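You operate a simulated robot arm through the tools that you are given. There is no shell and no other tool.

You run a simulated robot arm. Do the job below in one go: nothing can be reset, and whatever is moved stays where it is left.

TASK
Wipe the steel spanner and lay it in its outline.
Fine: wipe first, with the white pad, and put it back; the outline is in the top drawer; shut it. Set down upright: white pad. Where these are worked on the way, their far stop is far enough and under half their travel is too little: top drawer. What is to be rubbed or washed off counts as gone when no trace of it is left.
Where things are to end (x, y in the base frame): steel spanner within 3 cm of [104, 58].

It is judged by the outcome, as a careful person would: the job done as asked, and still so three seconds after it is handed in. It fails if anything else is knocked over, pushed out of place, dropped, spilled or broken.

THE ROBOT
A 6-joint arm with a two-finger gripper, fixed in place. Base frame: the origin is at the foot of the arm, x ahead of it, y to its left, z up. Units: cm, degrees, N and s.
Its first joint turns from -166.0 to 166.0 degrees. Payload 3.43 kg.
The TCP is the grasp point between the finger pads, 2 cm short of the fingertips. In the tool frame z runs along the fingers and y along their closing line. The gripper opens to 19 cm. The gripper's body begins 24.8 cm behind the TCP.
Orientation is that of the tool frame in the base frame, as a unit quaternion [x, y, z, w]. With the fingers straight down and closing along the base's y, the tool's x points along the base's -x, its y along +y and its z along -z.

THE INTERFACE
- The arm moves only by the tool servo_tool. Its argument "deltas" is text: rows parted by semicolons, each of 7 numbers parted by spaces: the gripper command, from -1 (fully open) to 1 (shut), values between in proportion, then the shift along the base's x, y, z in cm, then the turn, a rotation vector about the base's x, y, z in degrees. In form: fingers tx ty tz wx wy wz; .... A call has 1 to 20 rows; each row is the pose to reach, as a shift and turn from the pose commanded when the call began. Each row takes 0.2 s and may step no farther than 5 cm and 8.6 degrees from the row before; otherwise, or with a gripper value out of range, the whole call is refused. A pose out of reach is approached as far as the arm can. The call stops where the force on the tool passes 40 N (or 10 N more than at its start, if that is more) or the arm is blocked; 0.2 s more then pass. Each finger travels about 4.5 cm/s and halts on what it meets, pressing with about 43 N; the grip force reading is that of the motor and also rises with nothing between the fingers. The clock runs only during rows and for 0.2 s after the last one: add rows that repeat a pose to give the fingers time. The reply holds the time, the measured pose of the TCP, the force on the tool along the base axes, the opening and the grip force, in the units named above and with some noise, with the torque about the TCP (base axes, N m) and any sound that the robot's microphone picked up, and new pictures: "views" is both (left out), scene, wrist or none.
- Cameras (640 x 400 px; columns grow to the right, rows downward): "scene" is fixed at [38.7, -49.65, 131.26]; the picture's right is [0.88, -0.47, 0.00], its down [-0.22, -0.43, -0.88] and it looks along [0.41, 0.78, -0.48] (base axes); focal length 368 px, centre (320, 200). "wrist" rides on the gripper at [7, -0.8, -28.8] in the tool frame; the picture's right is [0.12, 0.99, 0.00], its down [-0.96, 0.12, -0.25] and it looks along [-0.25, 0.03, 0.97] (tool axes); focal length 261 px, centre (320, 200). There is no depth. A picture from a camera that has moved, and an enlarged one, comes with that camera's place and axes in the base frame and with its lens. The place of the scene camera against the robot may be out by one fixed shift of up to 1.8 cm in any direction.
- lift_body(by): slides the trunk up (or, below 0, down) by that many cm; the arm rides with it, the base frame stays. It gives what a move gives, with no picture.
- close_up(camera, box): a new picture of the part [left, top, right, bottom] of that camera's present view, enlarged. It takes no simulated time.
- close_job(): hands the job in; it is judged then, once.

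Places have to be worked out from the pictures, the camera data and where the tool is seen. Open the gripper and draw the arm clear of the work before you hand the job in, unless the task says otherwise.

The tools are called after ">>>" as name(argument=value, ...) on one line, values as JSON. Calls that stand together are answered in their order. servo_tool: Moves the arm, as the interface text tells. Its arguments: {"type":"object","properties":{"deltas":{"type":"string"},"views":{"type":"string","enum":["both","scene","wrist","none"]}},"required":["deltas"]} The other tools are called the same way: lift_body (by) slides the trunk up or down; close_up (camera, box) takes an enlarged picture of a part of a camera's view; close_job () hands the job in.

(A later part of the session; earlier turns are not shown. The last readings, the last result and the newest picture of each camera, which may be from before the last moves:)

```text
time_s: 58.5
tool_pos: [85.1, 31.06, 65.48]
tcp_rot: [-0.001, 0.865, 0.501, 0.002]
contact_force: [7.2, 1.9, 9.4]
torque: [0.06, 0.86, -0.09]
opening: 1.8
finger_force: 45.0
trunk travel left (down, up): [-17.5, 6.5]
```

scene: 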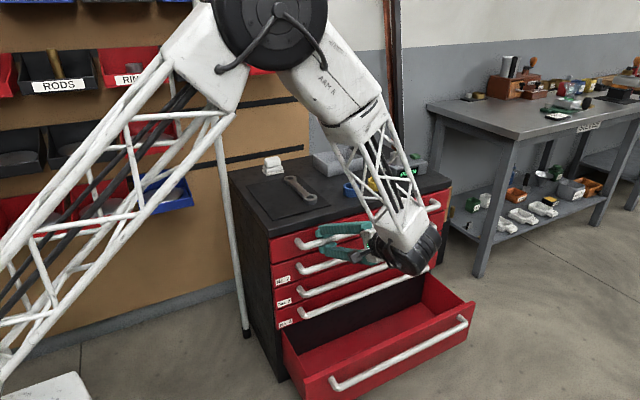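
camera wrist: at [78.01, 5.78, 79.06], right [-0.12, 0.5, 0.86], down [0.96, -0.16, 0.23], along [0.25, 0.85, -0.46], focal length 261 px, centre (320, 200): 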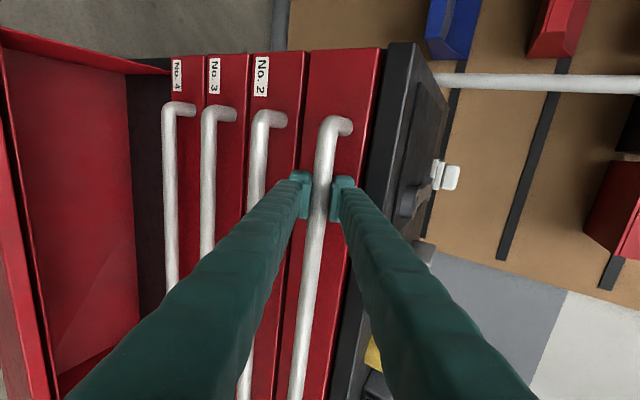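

The load is now nearly balanced. I'll pull gently toward −y.

>>> servo_tool(deltas="1 0 -0.5 0.08 0 0 0; 1 0 -1 0.08 0 0 0; 1 0 -1.5 0.08 0 0 0; 1 0 -2.2 0.08 0 0 0; 1 0 -3 0.08 0 0 0", views="scene")

```text
time_s: 59.7
tool_pos: [85.07, 27.81, 65.47]
tcp_rot: [0.0, 0.866, 0.501, 0.003]
contact_force: [11.1, -0.6, 37.7]
torque: [0.08, 0.56, -0.43]
opening: 1.78
finger_force: 45.2
trunk travel left (down, up): [-17.5, 6.5]
```

scene: 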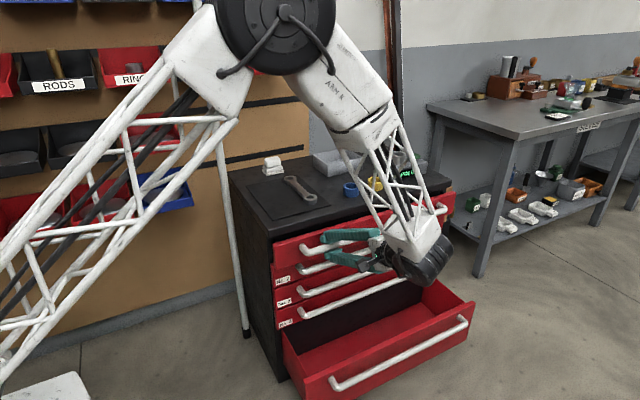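

The drawer is opening. The hand is a bit low (+38 N), so I'll raise it 0.25 cm and keep pulling.

>>> servo_tool(deltas="1 0.05 0 0.15 0 0 0; 1 0.1 -0.4 0.25 0 0 0; 1 0.1 -1 0.25 0 0 0; 1 0.1 -2 0.25 0 0 0; 1 0.1 -3 0.25 0 0 0; 1 0.1 -4 0.25 0 0 0", views="none")

```text
time_s: 61.1
tool_pos: [85.12, 23.94, 65.38]
tcp_rot: [0.0, 0.866, 0.5, 0.002]
contact_force: [12.1, -0.4, 16.0]
torque: [-0.02, 0.51, -0.16]
opening: 1.77
finger_force: 45.5
trunk travel left (down, up): [-17.5, 6.5]
```

>>> servo_tool(deltas="1 0.1 -0.6 0.08 0 0 0; 1 0.1 -1.5 0.08 0 0 0; 1 0.1 -2.5 0.08 0 0 0; 1 0.1 -3.5 0.08 0 0 0; 1 0.1 -4.5 0.08 0 0 0; 1 0.1 -5.5 0.08 0 0 0; 1 0.1 -6.5 0.08 0 0 0; 1 0.1 -7.5 0.08 0 0 0; 1 0.1 -8.5 0.08 0 0 0", views="scene")

```text
time_s: 63.2
tool_pos: [85.03, 15.43, 65.41]
tcp_rot: [0.001, 0.866, 0.5, 0.0]
contact_force: [-3.7, 0.1, -5.6]
torque: [0.04, -0.09, 0.0]
opening: 1.77
finger_force: 44.5
trunk travel left (down, up): [-17.5, 6.5]
stopped in row 9: the force on the tool passed its limit at 41 N (the readings are from after the stop); the commanded pose is now the measured one
```

scene: 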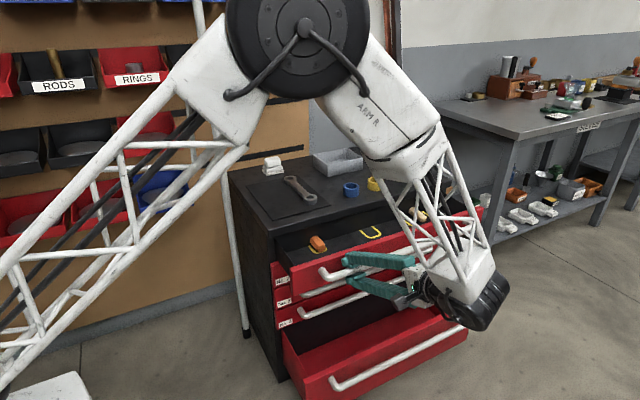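

The drawer is open by about 16 cm. I'll test whether that was the far stop with one more gentle pull.

>>> servo_tool(deltas="1 0 -0.3 0 0 0 0; 1 0 -0.8 0 0 0 0; 1 0 -1.4 0 0 0 0; 1 0 -2 0 0 0 0; 1 0 -3 0 0 0 0", views="none")

```text
time_s: 64.4
tool_pos: [85.08, 12.63, 65.39]
tcp_rot: [-0.001, 0.865, 0.501, 0.0]
contact_force: [-21.3, -2.0, -15.7]
torque: [0.03, 0.1, -0.19]
opening: 1.77
finger_force: 45.0
trunk travel left (down, up): [-17.5, 6.5]
```

It still moves; the stop came from sideways load. I'll correct x and z slightly and keep pulling.

>>> servo_tool(deltas="1 -0.1 0 -0.05 0 0 0; 1 -0.15 -0.5 -0.08 0 0 0; 1 -0.15 -1.2 -0.08 0 0 0; 1 -0.15 -2 -0.08 0 0 0; 1 -0.15 -3 -0.08 0 0 0; 1 -0.15 -4 -0.08 0 0 0", views="none")

```text
time_s: 65.8
tool_pos: [85.13, 8.19, 65.42]
tcp_rot: [0.0, 0.866, 0.5, 0.001]
contact_force: [12.6, 0.0, -8.3]
torque: [-0.03, -0.09, -0.23]
opening: 1.79
finger_force: 44.8
trunk travel left (down, up): [-17.5, 6.5]
```

>>> servo_tool(deltas="1 0.07 0 -0.04 0 0 0; 1 0.07 -0.6 -0.04 0 0 0; 1 0.07 -1.4 -0.04 0 0 0; 1 0.07 -2.4 -0.04 0 0 0; 1 0.07 -3.4 -0.04 0 0 0; 1 0.07 -4.4 -0.04 0 0 0", views="scene")

```text
time_s: 67.2
tool_pos: [85.06, 4.28, 65.44]
tcp_rot: [0.0, 0.866, 0.5, 0.001]
contact_force: [16.3, 0.3, 2.1]
torque: [-0.02, 0.38, 0.07]
opening: 1.75
finger_force: 44.9
trunk travel left (down, up): [-17.5, 6.5]
```

scene: 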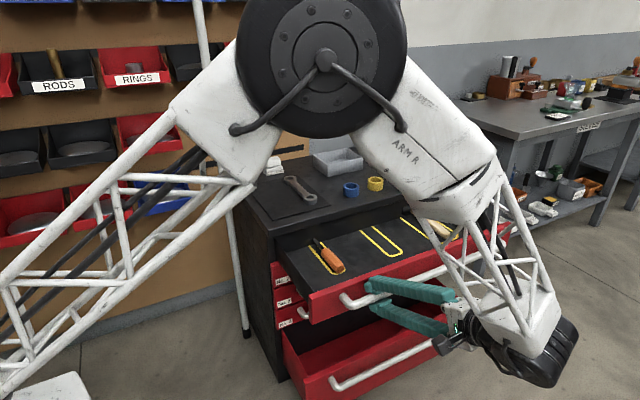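

The drawer is about 27 cm out and shows a tool in the left outline, an empty middle outline and another tool on the right. I'll keep pulling to the far stop.

>>> servo_tool(deltas="1 0.1 0 0 0 0 0; 1 0.1 -0.6 0 0 0 0; 1 0.1 -1.4 0 0 0 0; 1 0.1 -2.4 0 0 0 0; 1 0.1 -3.4 0 0 0 0; 1 0.1 -4.4 0 0 0 0; 1 0.1 -5.4 0 0 0 0", views="none")

```text
time_s: 68.8
tool_pos: [85.15, -1.21, 65.49]
tcp_rot: [0.0, 0.866, 0.5, 0.002]
contact_force: [19.1, -1.4, 13.6]
torque: [-0.01, 0.38, -0.02]
opening: 1.79
finger_force: 45.1
trunk travel left (down, up): [-17.5, 6.5]
```

>>> servo_tool(deltas="1 0.12 0 0.07 0 0 0; 1 0.15 -0.6 0.08 0 0 0; 1 0.15 -1.4 0.08 0 0 0; 1 0.15 -2.4 0.08 0 0 0; 1 0.15 -3.4 0.08 0 0 0; 1 0.15 -4.4 0.08 0 0 0", views="scene")

```text
time_s: 70.2
tool_pos: [85.1, -5.83, 65.42]
tcp_rot: [0.0, 0.866, 0.5, 0.0]
contact_force: [-30.2, 2.4, -8.6]
torque: [-0.06, -0.08, -0.46]
opening: 1.78
finger_force: 45.3
trunk travel left (down, up): [-17.5, 6.5]
```

scene: 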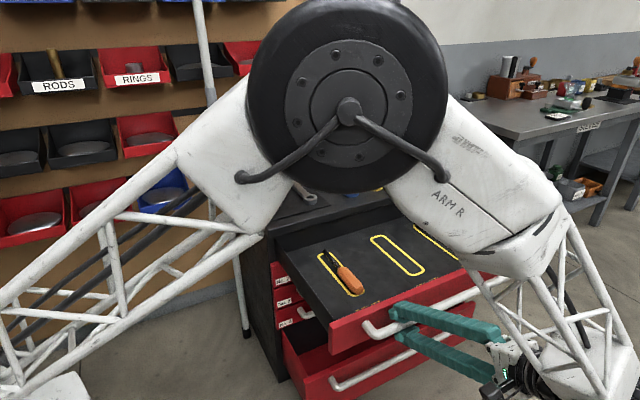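

The drawer is out about 37 cm, which is well past half, and the empty middle outline runs along y. I'll relax the side load, release the handle and back off along the tool axis.

>>> servo_tool(deltas="1 -0.12 0 -0.04 0 0 0; 1 -0.2 0 -0.05 0 0 0; 0.7 -0.2 0 -0.05 0 0 0; 0.474 -0.2 0 -0.05 0 0 0; 0.474 -0.2 0 -0.05 0 0 0; 0.474 -0.2 0 -0.05 0 0 0; 0.474 -0.2 -2.6 1.45 0 0 0; 0.474 -0.2 -5.2 3 0 0 0; 0.474 -0.2 -7.8 4.5 0 0 0; 0.474 -0.2 -9 7 0 0 0; 0.474 -0.2 -9 11 0 0 0; 0.474 -0.2 -9 11 0 0 0", views="both")

```text
time_s: 72.8
tool_pos: [84.99, -14.75, 76.58]
tcp_rot: [0.0, 0.866, 0.5, 0.0]
contact_force: [0.7, 0.0, 0.1]
torque: [0.02, -0.03, -0.01]
opening: 5.0
finger_force: 0.0
trunk travel left (down, up): [-17.5, 6.5]
camera wrist: at [77.97, -40.09, 90.21], right [-0.12, 0.5, 0.86], down [0.96, -0.16, 0.23], along [0.25, 0.85, -0.46], focal length 261 px, centre (320, 200)
```

scene: 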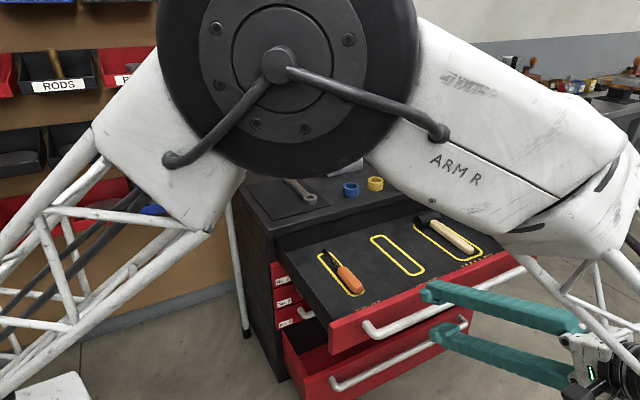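
wrist: 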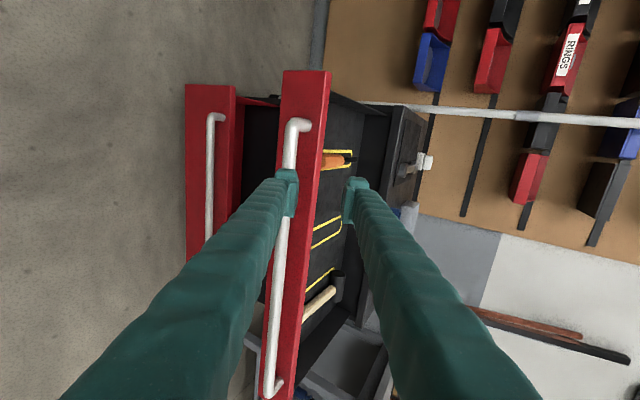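

The drawer stays open. I'll zoom in on the outlines.

>>> close_up(camera="scene", box=[270, 200, 530, 350])

>>> close_up(camera="scene", box=[355, 220, 435, 285])

```text
2.46 times, centred on (400, 275) of scene
camera zoom: at [38.7, -49.65, 131.26], right [0.88, -0.47, 0.0], down [-0.22, -0.43, -0.88], along [0.41, 0.78, -0.48], focal length 906 px, centre (123, 15)
```

zoom: 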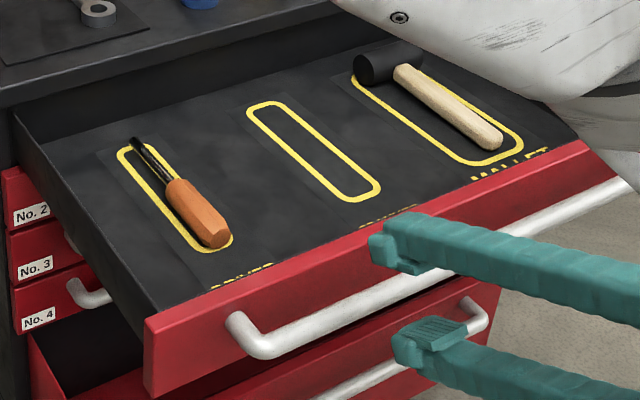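

```text
6.15 times, centred on (395, 252) of scene
camera zoom: at [38.7, -49.65, 131.26], right [0.88, -0.47, 0.0], down [-0.22, -0.43, -0.88], along [0.41, 0.78, -0.48], focal length 2264 px, centre (-142, -123)
```

zoom: 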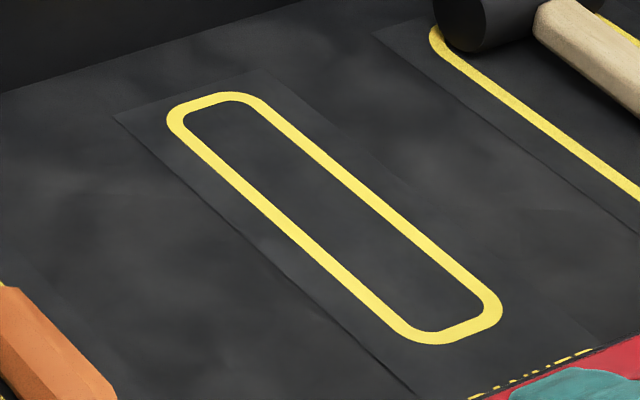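

The middle outline (SPANNER) is about 22×6 cm along y, and with the drawer 37 cm out I put its centre near [104,21]. I'll raise, straighten the tool and turn it so the fingers close along x, then test the reach above the outline.

>>> servo_tool(deltas="0 0 1 4 0 0 0; 0 0 3 8 -8 0 0; 0 0 5 12 -16 0 0; 0 0 7 16 -24 0 0; 0 0 9 19 -32 0 0; 0 0 11 19 -40 0 0; 0 0 13 19 -48 0 0; 0 0 15 19 -56 0 0; 0 0 17 19 -60 0 0; 0 0 17 19 -60 0 0", views="none")

>>> servo_tool(deltas="0 0 0 0 0 0 8.2; 0 0 0 0 0 0 16.4; 0 0 0 0 0 0 24.6; 0 0 0 0 0 0 32.8; 0 0 0 0 0 0 41; 0 0 0 0 0 0 49.2; 0 0 0 0 0 0 57.4; 0 0 0 0 0 0 65.6; 0 0 0 0 0 0 73.8; 0 0 0 0 0 0 82; 0 0 0 0 0 0 90; 0 0 0 0 0 0 90", views="both")

```text
time_s: 75.0
tool_pos: [84.83, 2.29, 95.46]
tcp_rot: [-0.001, 1.0, -0.001, 0.001]
contact_force: [0.2, 0.2, -0.1]
torque: [0.01, -0.02, -0.01]
opening: 9.48
finger_force: 0.0
trunk travel left (down, up): [-17.5, 6.5]
```

```text
time_s: 77.6
tool_pos: [85.13, 2.36, 95.46]
tcp_rot: [0.709, -0.706, -0.001, 0.0]
contact_force: [0.0, -0.4, -0.3]
torque: [-0.01, -0.01, 0.0]
opening: 9.49
finger_force: 0.0
trunk travel left (down, up): [-17.5, 6.5]
camera wrist: at [85.99, -4.79, 124.2], right [-0.99, -0.12, 0.0], down [-0.12, 0.96, 0.25], along [-0.03, 0.25, -0.97], focal length 261 px, centre (320, 200)
```

scene: 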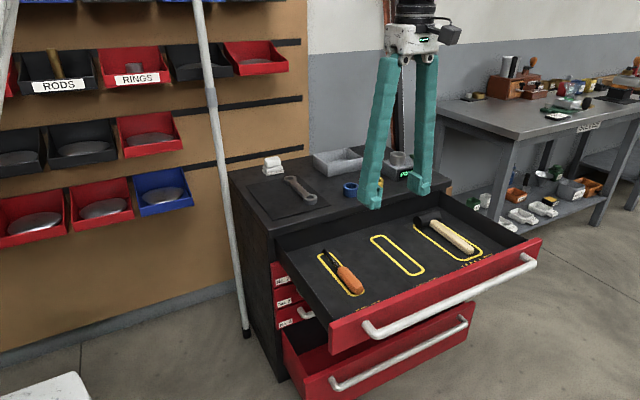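
wrist: 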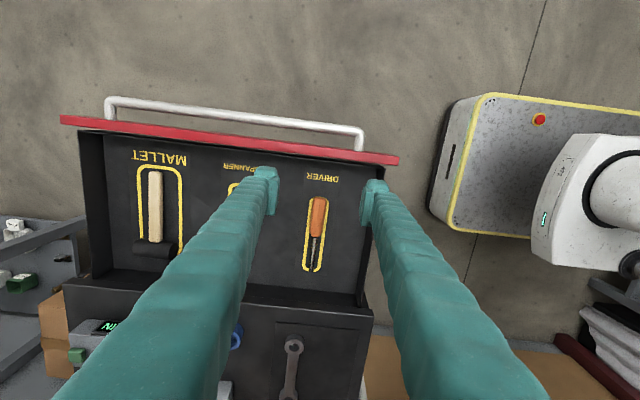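

Now I'll test the reach toward x=104 at this height.

>>> servo_tool(deltas="0 4 0 0 0 0 0; 0 8 0 0 0 0 0; 0 12 0 0 0 0 0; 0 16 0 0 0 0 0; 0 18.9 0 0 0 0 0; 0 18.9 0 0 0 0 0", views="both")

```text
time_s: 79.0
tool_pos: [104.03, 2.49, 95.27]
tcp_rot: [0.708, -0.706, -0.001, -0.001]
contact_force: [0.3, -0.7, 0.0]
torque: [0.02, 0.01, 0.01]
opening: 9.51
finger_force: 0.1
trunk travel left (down, up): [-17.5, 6.5]
camera wrist: at [104.94, -4.73, 123.98], right [-0.99, -0.12, 0.0], down [-0.12, 0.96, 0.25], along [-0.03, 0.25, -0.97], focal length 261 px, centre (320, 200)
```

scene: 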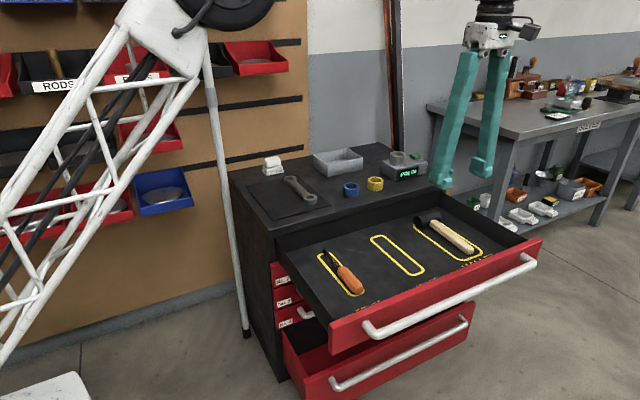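
wrist: 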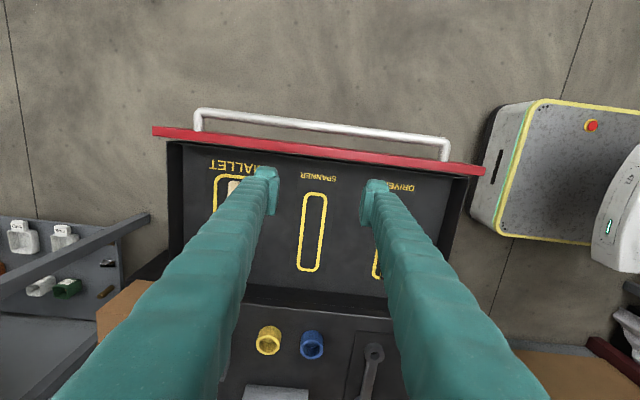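

x=104 is within reach at this height. The SPANNER outline's centre measures about [104.1,20.6]. Next I'll test the low placing pose, tilted 25° and still above the drawer.

>>> servo_tool(deltas="0 0 2 -2 8 0 0; 0 0 5 -5 16 0 0; 0 0 9 -9 24 0 0; 0 0 13 -13 25 0 0; 0 0 17 -17 25 0 0; 0 0 18 -21 25 0 0; 0 0 18 -21 25 0 0", views="both")

```text
refused: row 3 steps farther than a row can; nothing moved
```

>>> servo_tool(deltas="0 0 2 -2 8 0 0; 0 0 5 -5 16 0 0; 0 0 8 -8 24 0 0; 0 0 11 -11 25 0 0; 0 0 14 -14 25 0 0; 0 0 17 -17 25 0 0; 0 0 18 -21 25 0 0; 0 0 18 -21 25 0 0", views="both")

```text
time_s: 80.8
tool_pos: [103.97, 20.6, 74.44]
tcp_rot: [0.691, -0.69, -0.154, -0.154]
contact_force: [-0.3, 0.7, 0.2]
torque: [0.02, 0.02, 0.0]
opening: 9.49
finger_force: 0.2
trunk travel left (down, up): [-17.5, 6.5]
camera wrist: at [104.83, 1.96, 97.54], right [-0.99, -0.11, -0.05], down [-0.12, 0.77, 0.63], along [-0.03, 0.63, -0.77], focal length 261 px, centre (320, 200)
```

scene: 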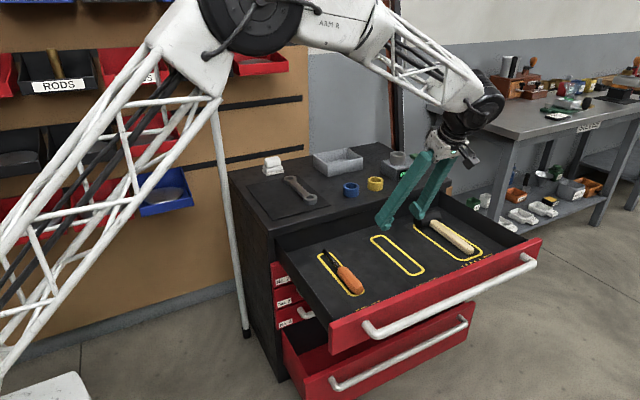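
wrist: 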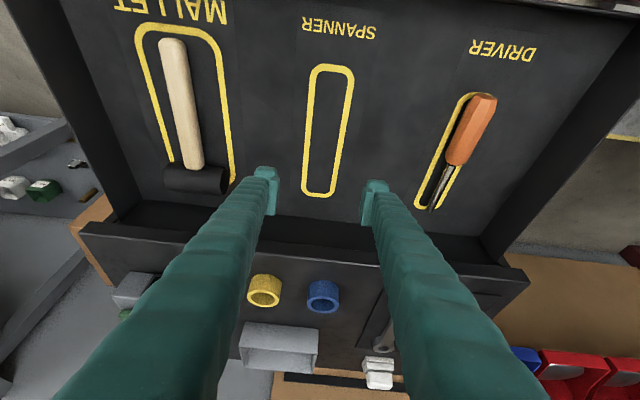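

This pose is reached. I'll test going lower too, staying above the drawer floor.

>>> servo_tool(deltas="0 0 0 -3 0 0 0; 0 0 0 -6 0 0 0; 0 0 0 -7.5 0 0 0; 0 0 0 -7.5 0 0 0", views="wrist")

>>> close_up(camera="scene", box=[340, 170, 480, 290])

```text
time_s: 81.8
tool_pos: [103.91, 20.55, 66.95]
tcp_rot: [0.691, -0.69, -0.153, -0.154]
contact_force: [0.6, -0.7, 0.7]
torque: [0.0, -0.02, 0.01]
opening: 9.49
finger_force: 0.1
trunk travel left (down, up): [-17.5, 6.5]
camera wrist: at [104.79, 1.97, 90.01], right [-0.99, -0.11, -0.05], down [-0.12, 0.77, 0.63], along [-0.03, 0.63, -0.77], focal length 261 px, centre (320, 200)
```

wrist: 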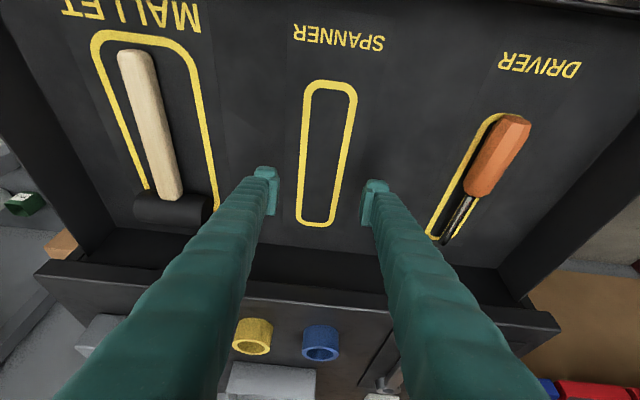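

```text
3.33 times, centred on (410, 230) of scene
camera zoom: at [38.7, -49.65, 131.26], right [0.88, -0.47, 0.0], down [-0.22, -0.43, -0.88], along [0.41, 0.78, -0.48], focal length 1226 px, centre (20, 100)
```

zoom: 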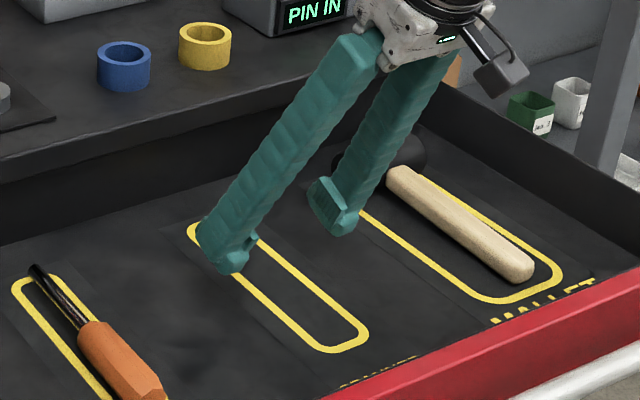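

The 25° pose reaches the placing height too. A smaller tilt would grip the spanner's bar better, so I'll check whether 14° also reaches here.

>>> servo_tool(deltas="0 0 0 1 -5 0 0; 0 0 0 0 -11 0 0; 0 0 0 -1 -11 0 0; 0 0 0 -1 -11 0 0", views="none")

```text
time_s: 82.8
tool_pos: [103.96, 20.43, 66.04]
tcp_rot: [0.702, -0.701, -0.087, -0.086]
contact_force: [0.6, -0.2, 0.2]
torque: [0.02, 0.0, -0.05]
opening: 9.5
finger_force: 0.1
trunk travel left (down, up): [-17.5, 6.5]
```

14° works here. I'll try fully vertical.

>>> servo_tool(deltas="0 0 0 0 7 0 0; 0 0 0 0 0 0 0", views="none")

>>> servo_tool(deltas="0 0 0 0.5 -7 0 0; 0 0 0 0.5 -14 0 0; 0 0 0 0 -14 0 0; 0 0 0 0 -14 0 0", views="none")

```text
time_s: 83.4
tool_pos: [103.96, 20.34, 65.91]
tcp_rot: [0.702, -0.701, -0.086, -0.087]
contact_force: [0.6, -1.5, 0.4]
torque: [0.24, 0.05, 0.02]
opening: 9.5
finger_force: 0.1
trunk travel left (down, up): [-17.5, 6.5]
```

```text
time_s: 84.4
tool_pos: [104.01, 20.39, 66.06]
tcp_rot: [0.708, -0.706, -0.001, -0.001]
contact_force: [-0.4, -0.5, 0.5]
torque: [0.0, -0.01, 0.02]
opening: 9.49
finger_force: 0.0
trunk travel left (down, up): [-17.5, 6.5]
```

The vertical pose is reachable there too, so I'll pick and place with the tool vertical. I'm lifting out of the drawer now and moving to hover over the spanner.

>>> servo_tool(deltas="0 0 0 5 0 0 0; 0 0 0 10 0 0 0; 0.368 0 0 15 0 0 0; 0.368 0 0 20 0 0 0; 0.368 -2 3.5 22 0 0 0; 0.368 -4.3 7.5 22 0 0 0; 0.368 -6.6 11.5 22 0 0 0; 0.368 -8.9 15.5 22 0 0 0; 0.368 -11.2 19.5 22 0 0 0; 0.368 -13.5 23.5 22 0 0 0; 0.368 -15.8 27.5 22 0 0 0; 0.368 -17.8 31.4 22 0 0 0; 0.368 -17.8 31.4 18 0 0 0; 0.368 -17.8 31.4 18 0 0 0", views="both")

>>> close_up(camera="wrist", box=[240, 80, 400, 260])

```text
time_s: 87.4
tool_pos: [86.09, 51.93, 84.33]
tcp_rot: [0.708, -0.706, -0.001, -0.001]
contact_force: [0.1, 0.4, -0.4]
torque: [0.02, -0.02, 0.0]
opening: 6.02
finger_force: 0.1
trunk travel left (down, up): [-17.5, 6.5]
camera wrist: at [87.07, 44.73, 113.03], right [-0.99, -0.12, 0.0], down [-0.12, 0.96, 0.25], along [-0.03, 0.25, -0.97], focal length 261 px, centre (320, 200)
```

scene: 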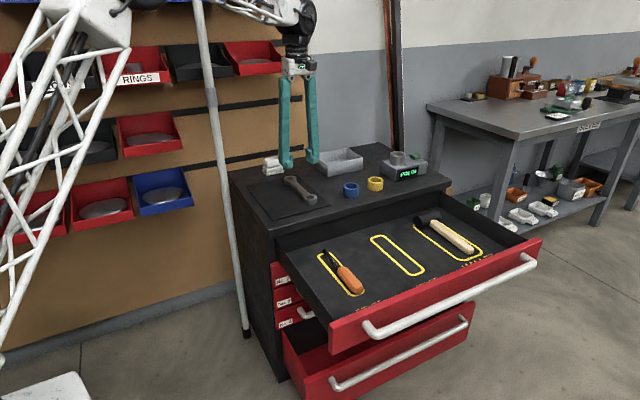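
wrist: 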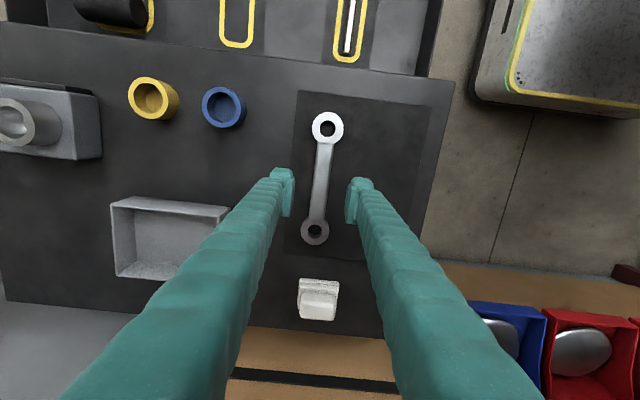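

```text
2.22 times, centred on (320, 170) of wrist
camera zoom: at [87.07, 44.73, 113.03], right [-0.99, -0.12, 0.0], down [-0.12, 0.96, 0.25], along [-0.03, 0.25, -0.97], focal length 579 px, centre (320, 267)
```

zoom: 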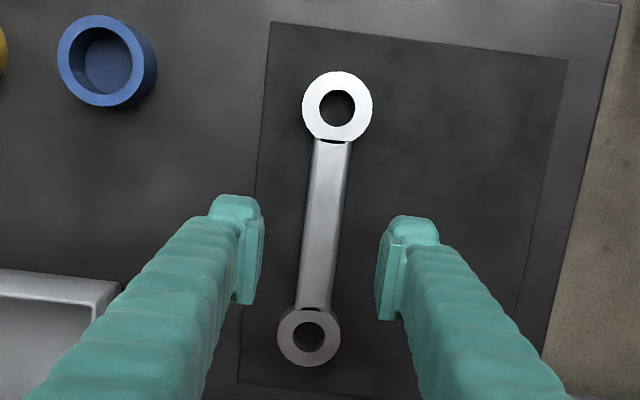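

The bar is centred under the tool. I'll descend to just above grasp height and read the position.

>>> servo_tool(deltas="0.368 0 0.2 -4 0 0 0; 0.368 0 0.2 -8 0 0 0; 0.368 0 0.2 -10 0 0 0; 0.368 0 0.2 -10 0 0 0; 0.368 0 0.2 -10 0 0 0", views="wrist")

>>> close_up(camera="scene", box=[260, 140, 340, 220])

```text
time_s: 88.6
tool_pos: [86.11, 51.88, 74.37]
tcp_rot: [0.708, -0.706, -0.001, -0.001]
contact_force: [-2.1, -0.1, 20.5]
torque: [-0.06, 0.37, -0.01]
opening: 6.02
finger_force: 0.3
trunk travel left (down, up): [-17.5, 6.5]
camera wrist: at [86.9, 44.74, 103.02], right [-0.99, -0.12, 0.0], down [-0.12, 0.96, 0.25], along [-0.03, 0.25, -0.97], focal length 261 px, centre (320, 200)
```

wrist: 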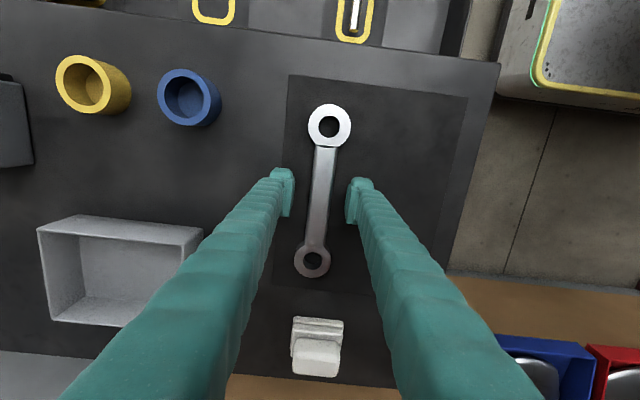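

```text
5.00 times, centred on (300, 180) of scene
camera zoom: at [38.7, -49.65, 131.26], right [0.88, -0.47, 0.0], down [-0.22, -0.43, -0.88], along [0.41, 0.78, -0.48], focal length 1839 px, centre (420, 300)
```

zoom: 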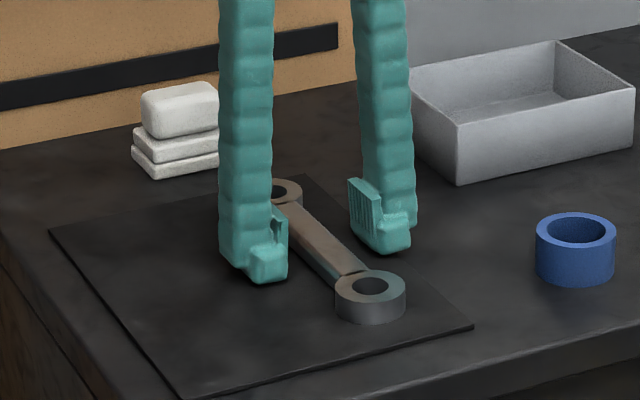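

The fingertips are touching the mat (20 N), so the mat surface is at about z 72.3. I'll raise 0.25 cm and close on the bar.

>>> servo_tool(deltas="0.368 0 0 0.25 0 0 0; 0.6 0 0 0.25 0 0 0; 0.8 0 0 0.25 0 0 0; 1 0 0 0.25 0 0 0; 1 0 0 0.25 0 0 0; 1 0 0 0.25 0 0 0; 1 0 0 0.25 0 0 0", views="wrist")

>>> close_up(camera="scene", box=[260, 140, 340, 220])

```text
time_s: 90.2
tool_pos: [86.18, 51.81, 74.44]
tcp_rot: [0.707, -0.707, -0.001, 0.0]
contact_force: [-5.3, -0.2, 12.3]
torque: [-0.03, 0.05, 0.01]
opening: 2.51
finger_force: 42.8
trunk travel left (down, up): [-17.5, 6.5]
camera wrist: at [86.93, 44.73, 103.08], right [-0.99, -0.12, 0.0], down [-0.12, 0.96, 0.25], along [-0.03, 0.25, -0.97], focal length 261 px, centre (320, 200)
```

wrist: 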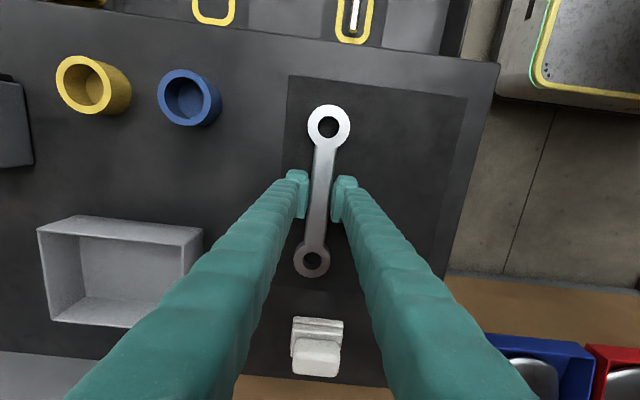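

```text
5.00 times, centred on (300, 180) of scene
camera zoom: at [38.7, -49.65, 131.26], right [0.88, -0.47, 0.0], down [-0.22, -0.43, -0.88], along [0.41, 0.78, -0.48], focal length 1839 px, centre (420, 300)
```

zoom: 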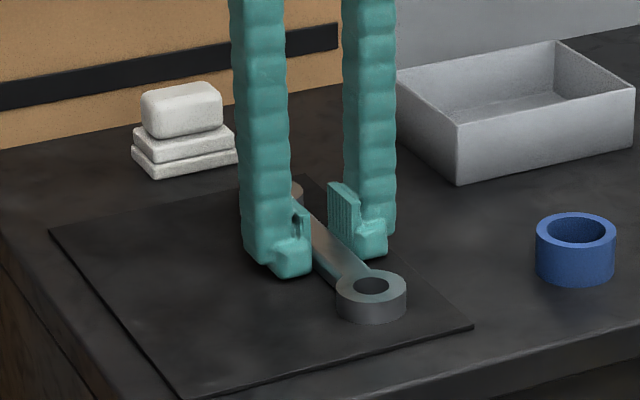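

The bar is gripped at opening 2.51. I'll lift it a few centimetres and check that it hangs level.

>>> servo_tool(deltas="1 0 0 0.5 0 0 0; 1 0 0 1.5 0 0 0; 1 0 0 3 0 0 0; 1 0 0 5 0 0 0; 1 0 0 5 0 0 0", views="wrist")

>>> close_up(camera="scene", box=[260, 130, 340, 210])

```text
time_s: 91.4
tool_pos: [86.13, 51.98, 79.16]
tcp_rot: [0.708, -0.706, 0.0, 0.0]
contact_force: [-0.1, -0.1, -3.0]
torque: [0.0, 0.02, 0.0]
opening: 2.46
finger_force: 42.5
trunk travel left (down, up): [-17.5, 6.5]
camera wrist: at [87.04, 44.92, 107.9], right [-0.99, -0.12, 0.0], down [-0.12, 0.96, 0.25], along [-0.03, 0.25, -0.97], focal length 261 px, centre (320, 200)
```

wrist: 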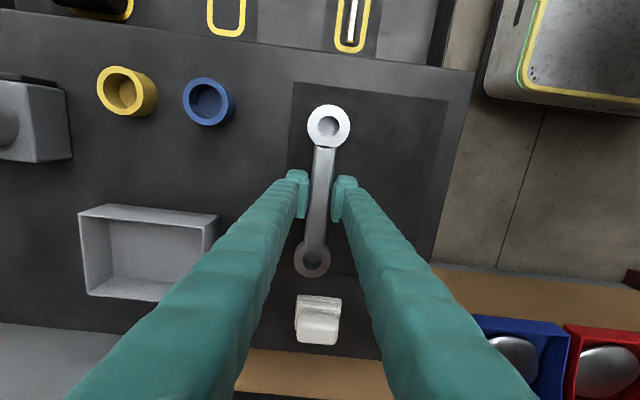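

```text
5.00 times, centred on (300, 170) of scene
camera zoom: at [38.7, -49.65, 131.26], right [0.88, -0.47, 0.0], down [-0.22, -0.43, -0.88], along [0.41, 0.78, -0.48], focal length 1839 px, centre (420, 350)
```

zoom: 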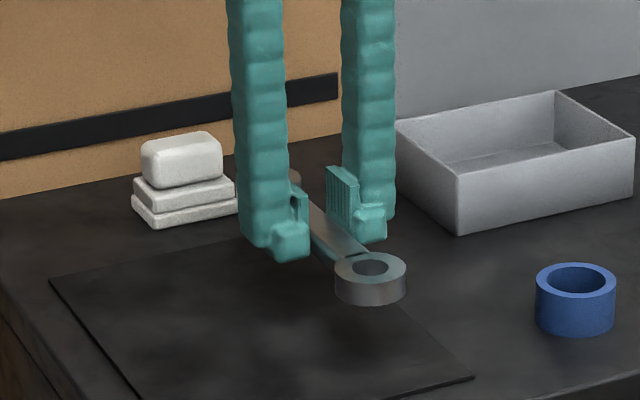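

The spanner hangs level. I'll carry it up and across to above the SPANNER outline.

>>> servo_tool(deltas="1 0 0 4 0 0 0; 1 0 0 8 0 0 0; 1 2.2 -3.9 9 0 0 0; 1 4.4 -7.8 9 0 0 0; 1 6.6 -11.7 9 0 0 0; 1 8.8 -15.6 9 0 0 0; 1 11 -19.5 9 0 0 0; 1 13.2 -23.4 9 0 0 0; 1 15.4 -27.3 9 0 0 0; 1 17.9 -31.5 9 0 0 0; 1 17.9 -31.5 5 0 0 0; 1 17.9 -31.5 1 0 0 0; 1 17.9 -31.5 -3 0 0 0; 1 17.9 -31.5 -3 0 0 0", views="both")

>>> close_up(camera="scene", box=[330, 170, 480, 290])

>>> close_up(camera="wrist", box=[220, 80, 420, 280])

```text
time_s: 94.4
tool_pos: [103.92, 20.83, 76.63]
tcp_rot: [0.708, -0.706, -0.001, 0.0]
contact_force: [0.5, 0.1, -2.6]
torque: [0.0, -0.02, -0.02]
opening: 2.5
finger_force: 42.9
trunk travel left (down, up): [-17.5, 6.5]
camera wrist: at [104.82, 13.63, 105.24], right [-0.99, -0.12, 0.0], down [-0.12, 0.96, 0.25], along [-0.03, 0.25, -0.97], focal length 261 px, centre (320, 200)
```

scene: 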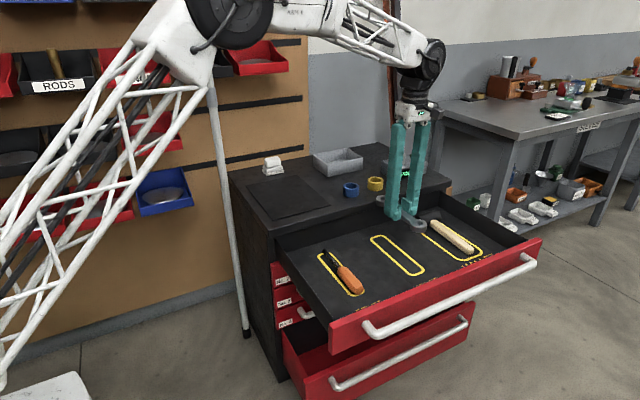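
wrist: 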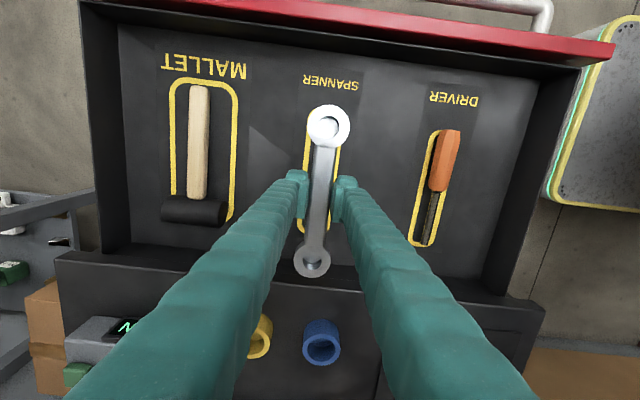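

```text
3.33 times, centred on (405, 230) of scene
camera zoom: at [38.7, -49.65, 131.26], right [0.88, -0.47, 0.0], down [-0.22, -0.43, -0.88], along [0.41, 0.78, -0.48], focal length 1226 px, centre (37, 100)
```

zoom: 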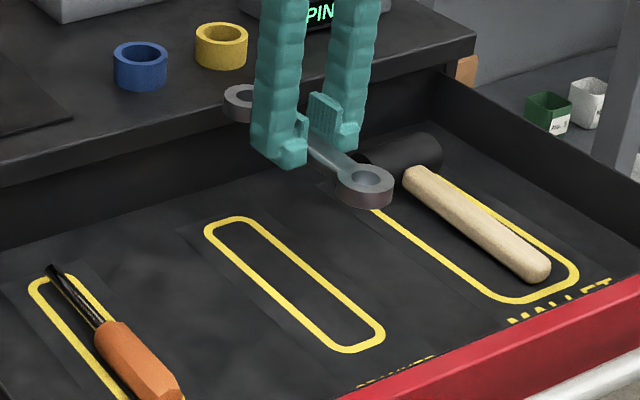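

```text
2.00 times, centred on (320, 180) of wrist
camera zoom: at [104.82, 13.63, 105.24], right [-0.99, -0.12, 0.0], down [-0.12, 0.96, 0.25], along [-0.03, 0.25, -0.97], focal length 521 px, centre (320, 240)
```

zoom: 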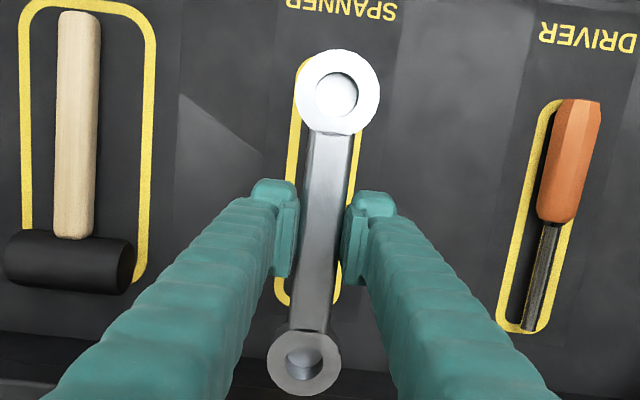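

The spanner is lined up above its outline. I'll lower it to about 2–3 cm above the drawer floor, then feel for contact.

>>> servo_tool(deltas="1 0 -0.1 -4 0 0 0; 1 0 -0.1 -8 0 0 0; 1 0 -0.1 -10.5 0 0 0; 1 0 -0.1 -10.5 0 0 0", views="both")

>>> close_up(camera="scene", box=[330, 190, 460, 290])

```text
time_s: 95.4
tool_pos: [104.11, 20.66, 65.59]
tcp_rot: [-0.707, 0.707, 0.001, 0.001]
contact_force: [0.0, 0.3, -3.5]
torque: [-0.04, 0.01, 0.04]
opening: 2.48
finger_force: 43.2
trunk travel left (down, up): [-17.5, 6.5]
camera wrist: at [104.97, 13.51, 94.41], right [-0.99, -0.12, 0.0], down [-0.12, 0.96, 0.25], along [-0.03, 0.25, -0.97], focal length 261 px, centre (320, 200)
```

scene: 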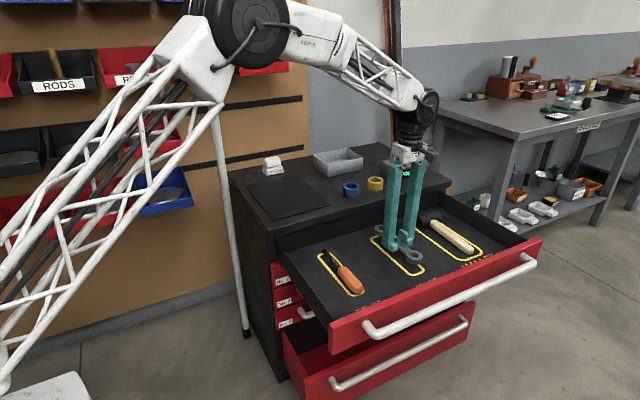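
wrist: 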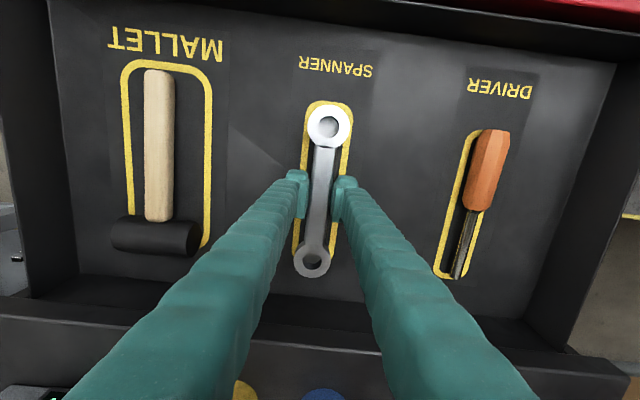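

```text
4.00 times, centred on (395, 240) of scene
camera zoom: at [38.7, -49.65, 131.26], right [0.88, -0.47, 0.0], down [-0.22, -0.43, -0.88], along [0.41, 0.78, -0.48], focal length 1471 px, centre (20, 40)
```

zoom: 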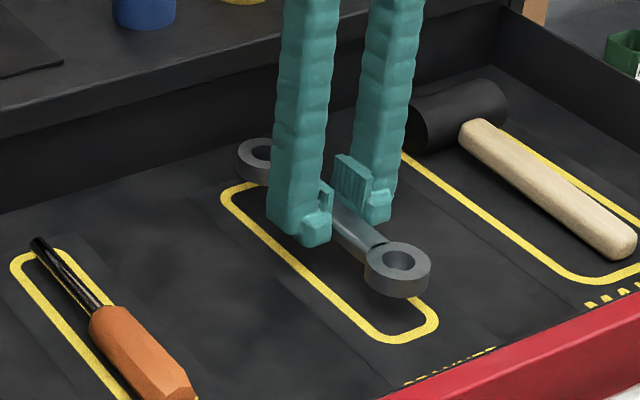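

The spanner is roughly 2.5 cm above the floor. I'll go down in decreasing steps and watch the force.

>>> servo_tool(deltas="1 0 0 -0.8 0 0 0; 1 0 0 -1.6 0 0 0; 1 0 0 -1.6 0 0 0", views="none")

```text
time_s: 96.2
tool_pos: [104.01, 20.46, 64.09]
tcp_rot: [0.707, -0.707, -0.001, -0.001]
contact_force: [-0.4, -0.8, -3.2]
torque: [-0.01, -0.03, 0.01]
opening: 2.48
finger_force: 42.3
trunk travel left (down, up): [-17.5, 6.5]
```

>>> servo_tool(deltas="1 0 0 -0.3 0 0 0; 1 0 0 -0.6 0 0 0; 1 0 0 -0.6 0 0 0", views="none")

>>> close_up(camera="scene", box=[330, 190, 460, 290])

```text
time_s: 97.0
tool_pos: [104.08, 20.41, 63.56]
tcp_rot: [0.708, -0.707, 0.0, -0.001]
contact_force: [-0.6, -1.0, -3.1]
torque: [0.0, 0.01, -0.01]
opening: 2.48
finger_force: 42.8
trunk travel left (down, up): [-17.5, 6.5]
```

```text
4.00 times, centred on (395, 240) of scene
camera zoom: at [38.7, -49.65, 131.26], right [0.88, -0.47, 0.0], down [-0.22, -0.43, -0.88], along [0.41, 0.78, -0.48], focal length 1471 px, centre (20, 40)
```

zoom: 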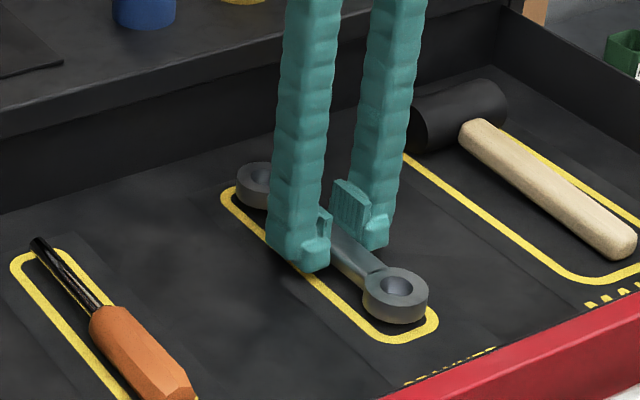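

>>> servo_tool(deltas="1 0 0 -0.3 0 0 0; 1 0 0 -0.3 0 0 0", views="none")

>>> servo_tool(deltas="1 0 0 -0.2 0 0 0; 1 0 0 -0.2 0 0 0", views="none")

```text
time_s: 97.6
tool_pos: [103.95, 20.41, 63.2]
tcp_rot: [0.707, -0.707, -0.001, -0.001]
contact_force: [-0.5, 0.5, -3.7]
torque: [0.01, 0.0, 0.0]
opening: 2.49
finger_force: 43.0
trunk travel left (down, up): [-17.5, 6.5]
```

```text
time_s: 98.2
tool_pos: [104.08, 20.38, 62.93]
tcp_rot: [0.707, -0.707, 0.0, -0.001]
contact_force: [0.2, -0.2, -2.4]
torque: [0.01, 0.0, 0.02]
opening: 2.5
finger_force: 42.6
trunk travel left (down, up): [-17.5, 6.5]
```

>>> servo_tool(deltas="1 0 0 -0.2 0 0 0; 1 0 0 -0.2 0 0 0", views="none")

>>> close_up(camera="scene", box=[360, 210, 430, 280])

```text
time_s: 98.8
tool_pos: [104.0, 20.32, 62.64]
tcp_rot: [0.708, -0.706, 0.0, -0.001]
contact_force: [-0.3, 0.3, -3.3]
torque: [-0.01, 0.02, -0.01]
opening: 2.46
finger_force: 43.0
trunk travel left (down, up): [-17.5, 6.5]
```

```text
5.71 times, centred on (395, 245) of scene
camera zoom: at [38.7, -49.65, 131.26], right [0.88, -0.47, 0.0], down [-0.22, -0.43, -0.88], along [0.41, 0.78, -0.48], focal length 2102 px, centre (-109, -57)
```

zoom: 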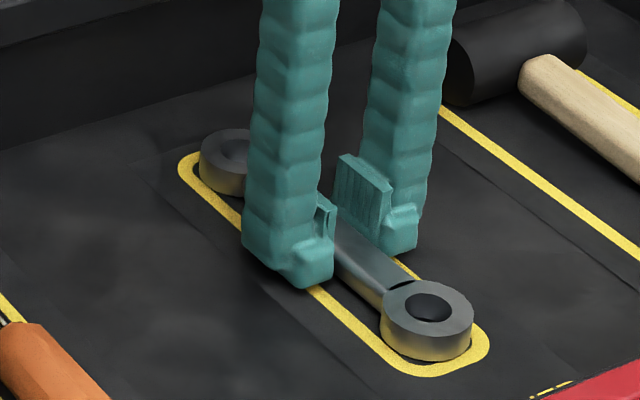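

It's almost down and lies inside the outline. I'll make the last small steps.

>>> servo_tool(deltas="1 0 0 -0.2 0 0 0; 1 0 0 -0.2 0 0 0", views="none")

>>> servo_tool(deltas="1 0 0 -0.15 0 0 0; 1 0 0 -0.15 0 0 0", views="none")

```text
time_s: 99.4
tool_pos: [104.09, 20.28, 62.7]
tcp_rot: [0.708, -0.707, 0.0, 0.0]
contact_force: [-0.8, -0.2, -3.9]
torque: [-0.04, 0.0, -0.01]
opening: 2.5
finger_force: 42.8
trunk travel left (down, up): [-17.5, 6.5]
```

```text
time_s: 100.0
tool_pos: [104.15, 20.32, 62.42]
tcp_rot: [0.708, -0.706, 0.0, 0.0]
contact_force: [-0.7, 0.7, 5.3]
torque: [0.02, 0.05, 0.0]
opening: 2.49
finger_force: 42.8
trunk travel left (down, up): [-17.5, 6.5]
```

Contact at cmd z≈62.4. I'll open the fingers and rise straight up.

>>> servo_tool(deltas="0.7 0 0 0.03 0 0 0; 0.5 0 0 0.05 0 0 0; 0.42 0 0 0.05 0 0 0; 0.42 0 0 0.05 0 0 0; 0.42 0 0 0.05 0 0 0; 0.42 0 0 2 0 0 0; 0.42 0 0 5 0 0 0; 0.42 0 0 10 0 0 0; 0.42 0 0 15 0 0 0; 0.42 0 0 20 0 0 0; 0.42 0 0 25 0 0 0; 0.42 0 0 25 0 0 0", views="both")

>>> close_up(camera="scene", box=[330, 190, 460, 290])

>>> close_up(camera="wrist", box=[220, 80, 420, 280])

```text
time_s: 102.6
tool_pos: [104.24, 20.27, 87.23]
tcp_rot: [0.707, -0.707, -0.001, 0.0]
contact_force: [0.3, 0.3, 0.3]
torque: [0.04, -0.01, -0.01]
opening: 5.5
finger_force: 0.1
trunk travel left (down, up): [-17.5, 6.5]
camera wrist: at [105.13, 13.19, 115.94], right [-0.99, -0.12, 0.0], down [-0.12, 0.96, 0.25], along [-0.03, 0.25, -0.97], focal length 261 px, centre (320, 200)
```

scene: 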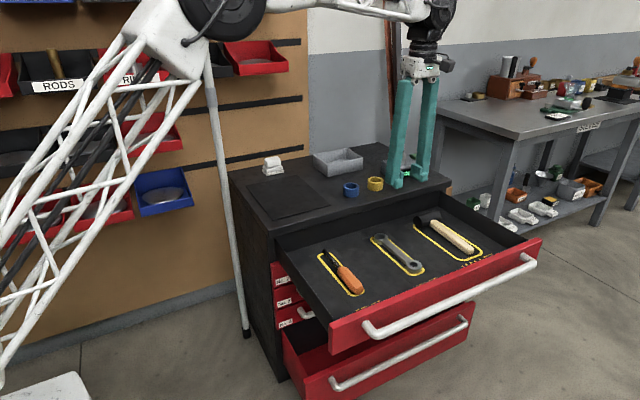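
wrist: 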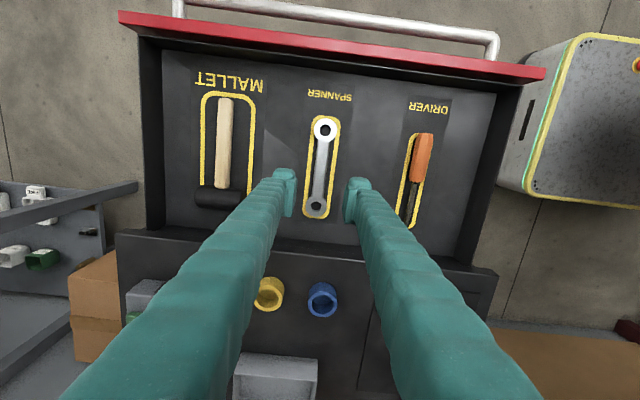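

```text
4.00 times, centred on (395, 240) of scene
camera zoom: at [38.7, -49.65, 131.26], right [0.88, -0.47, 0.0], down [-0.22, -0.43, -0.88], along [0.41, 0.78, -0.48], focal length 1471 px, centre (20, 40)
```

zoom: 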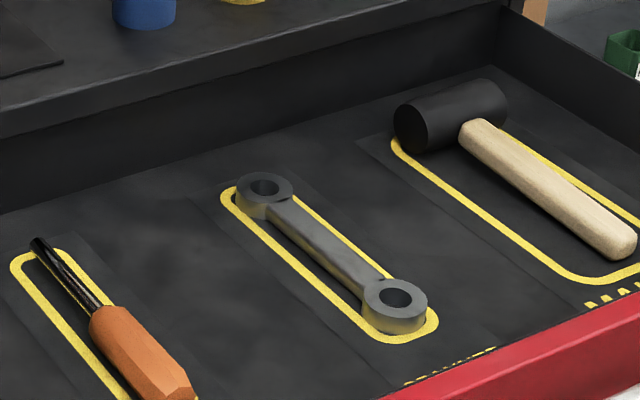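

```text
2.00 times, centred on (320, 180) of wrist
camera zoom: at [105.13, 13.19, 115.94], right [-0.99, -0.12, 0.0], down [-0.12, 0.96, 0.25], along [-0.03, 0.25, -0.97], focal length 521 px, centre (320, 240)
```

zoom: 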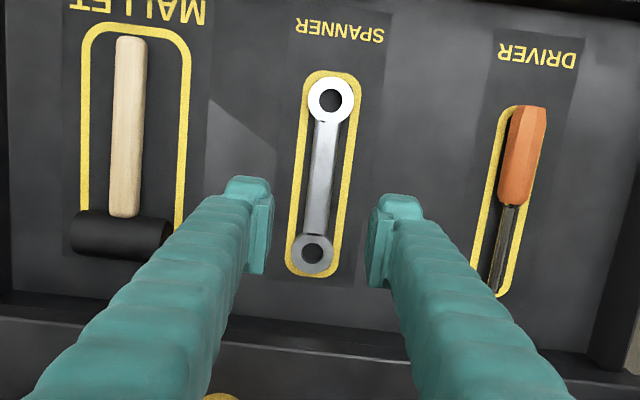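

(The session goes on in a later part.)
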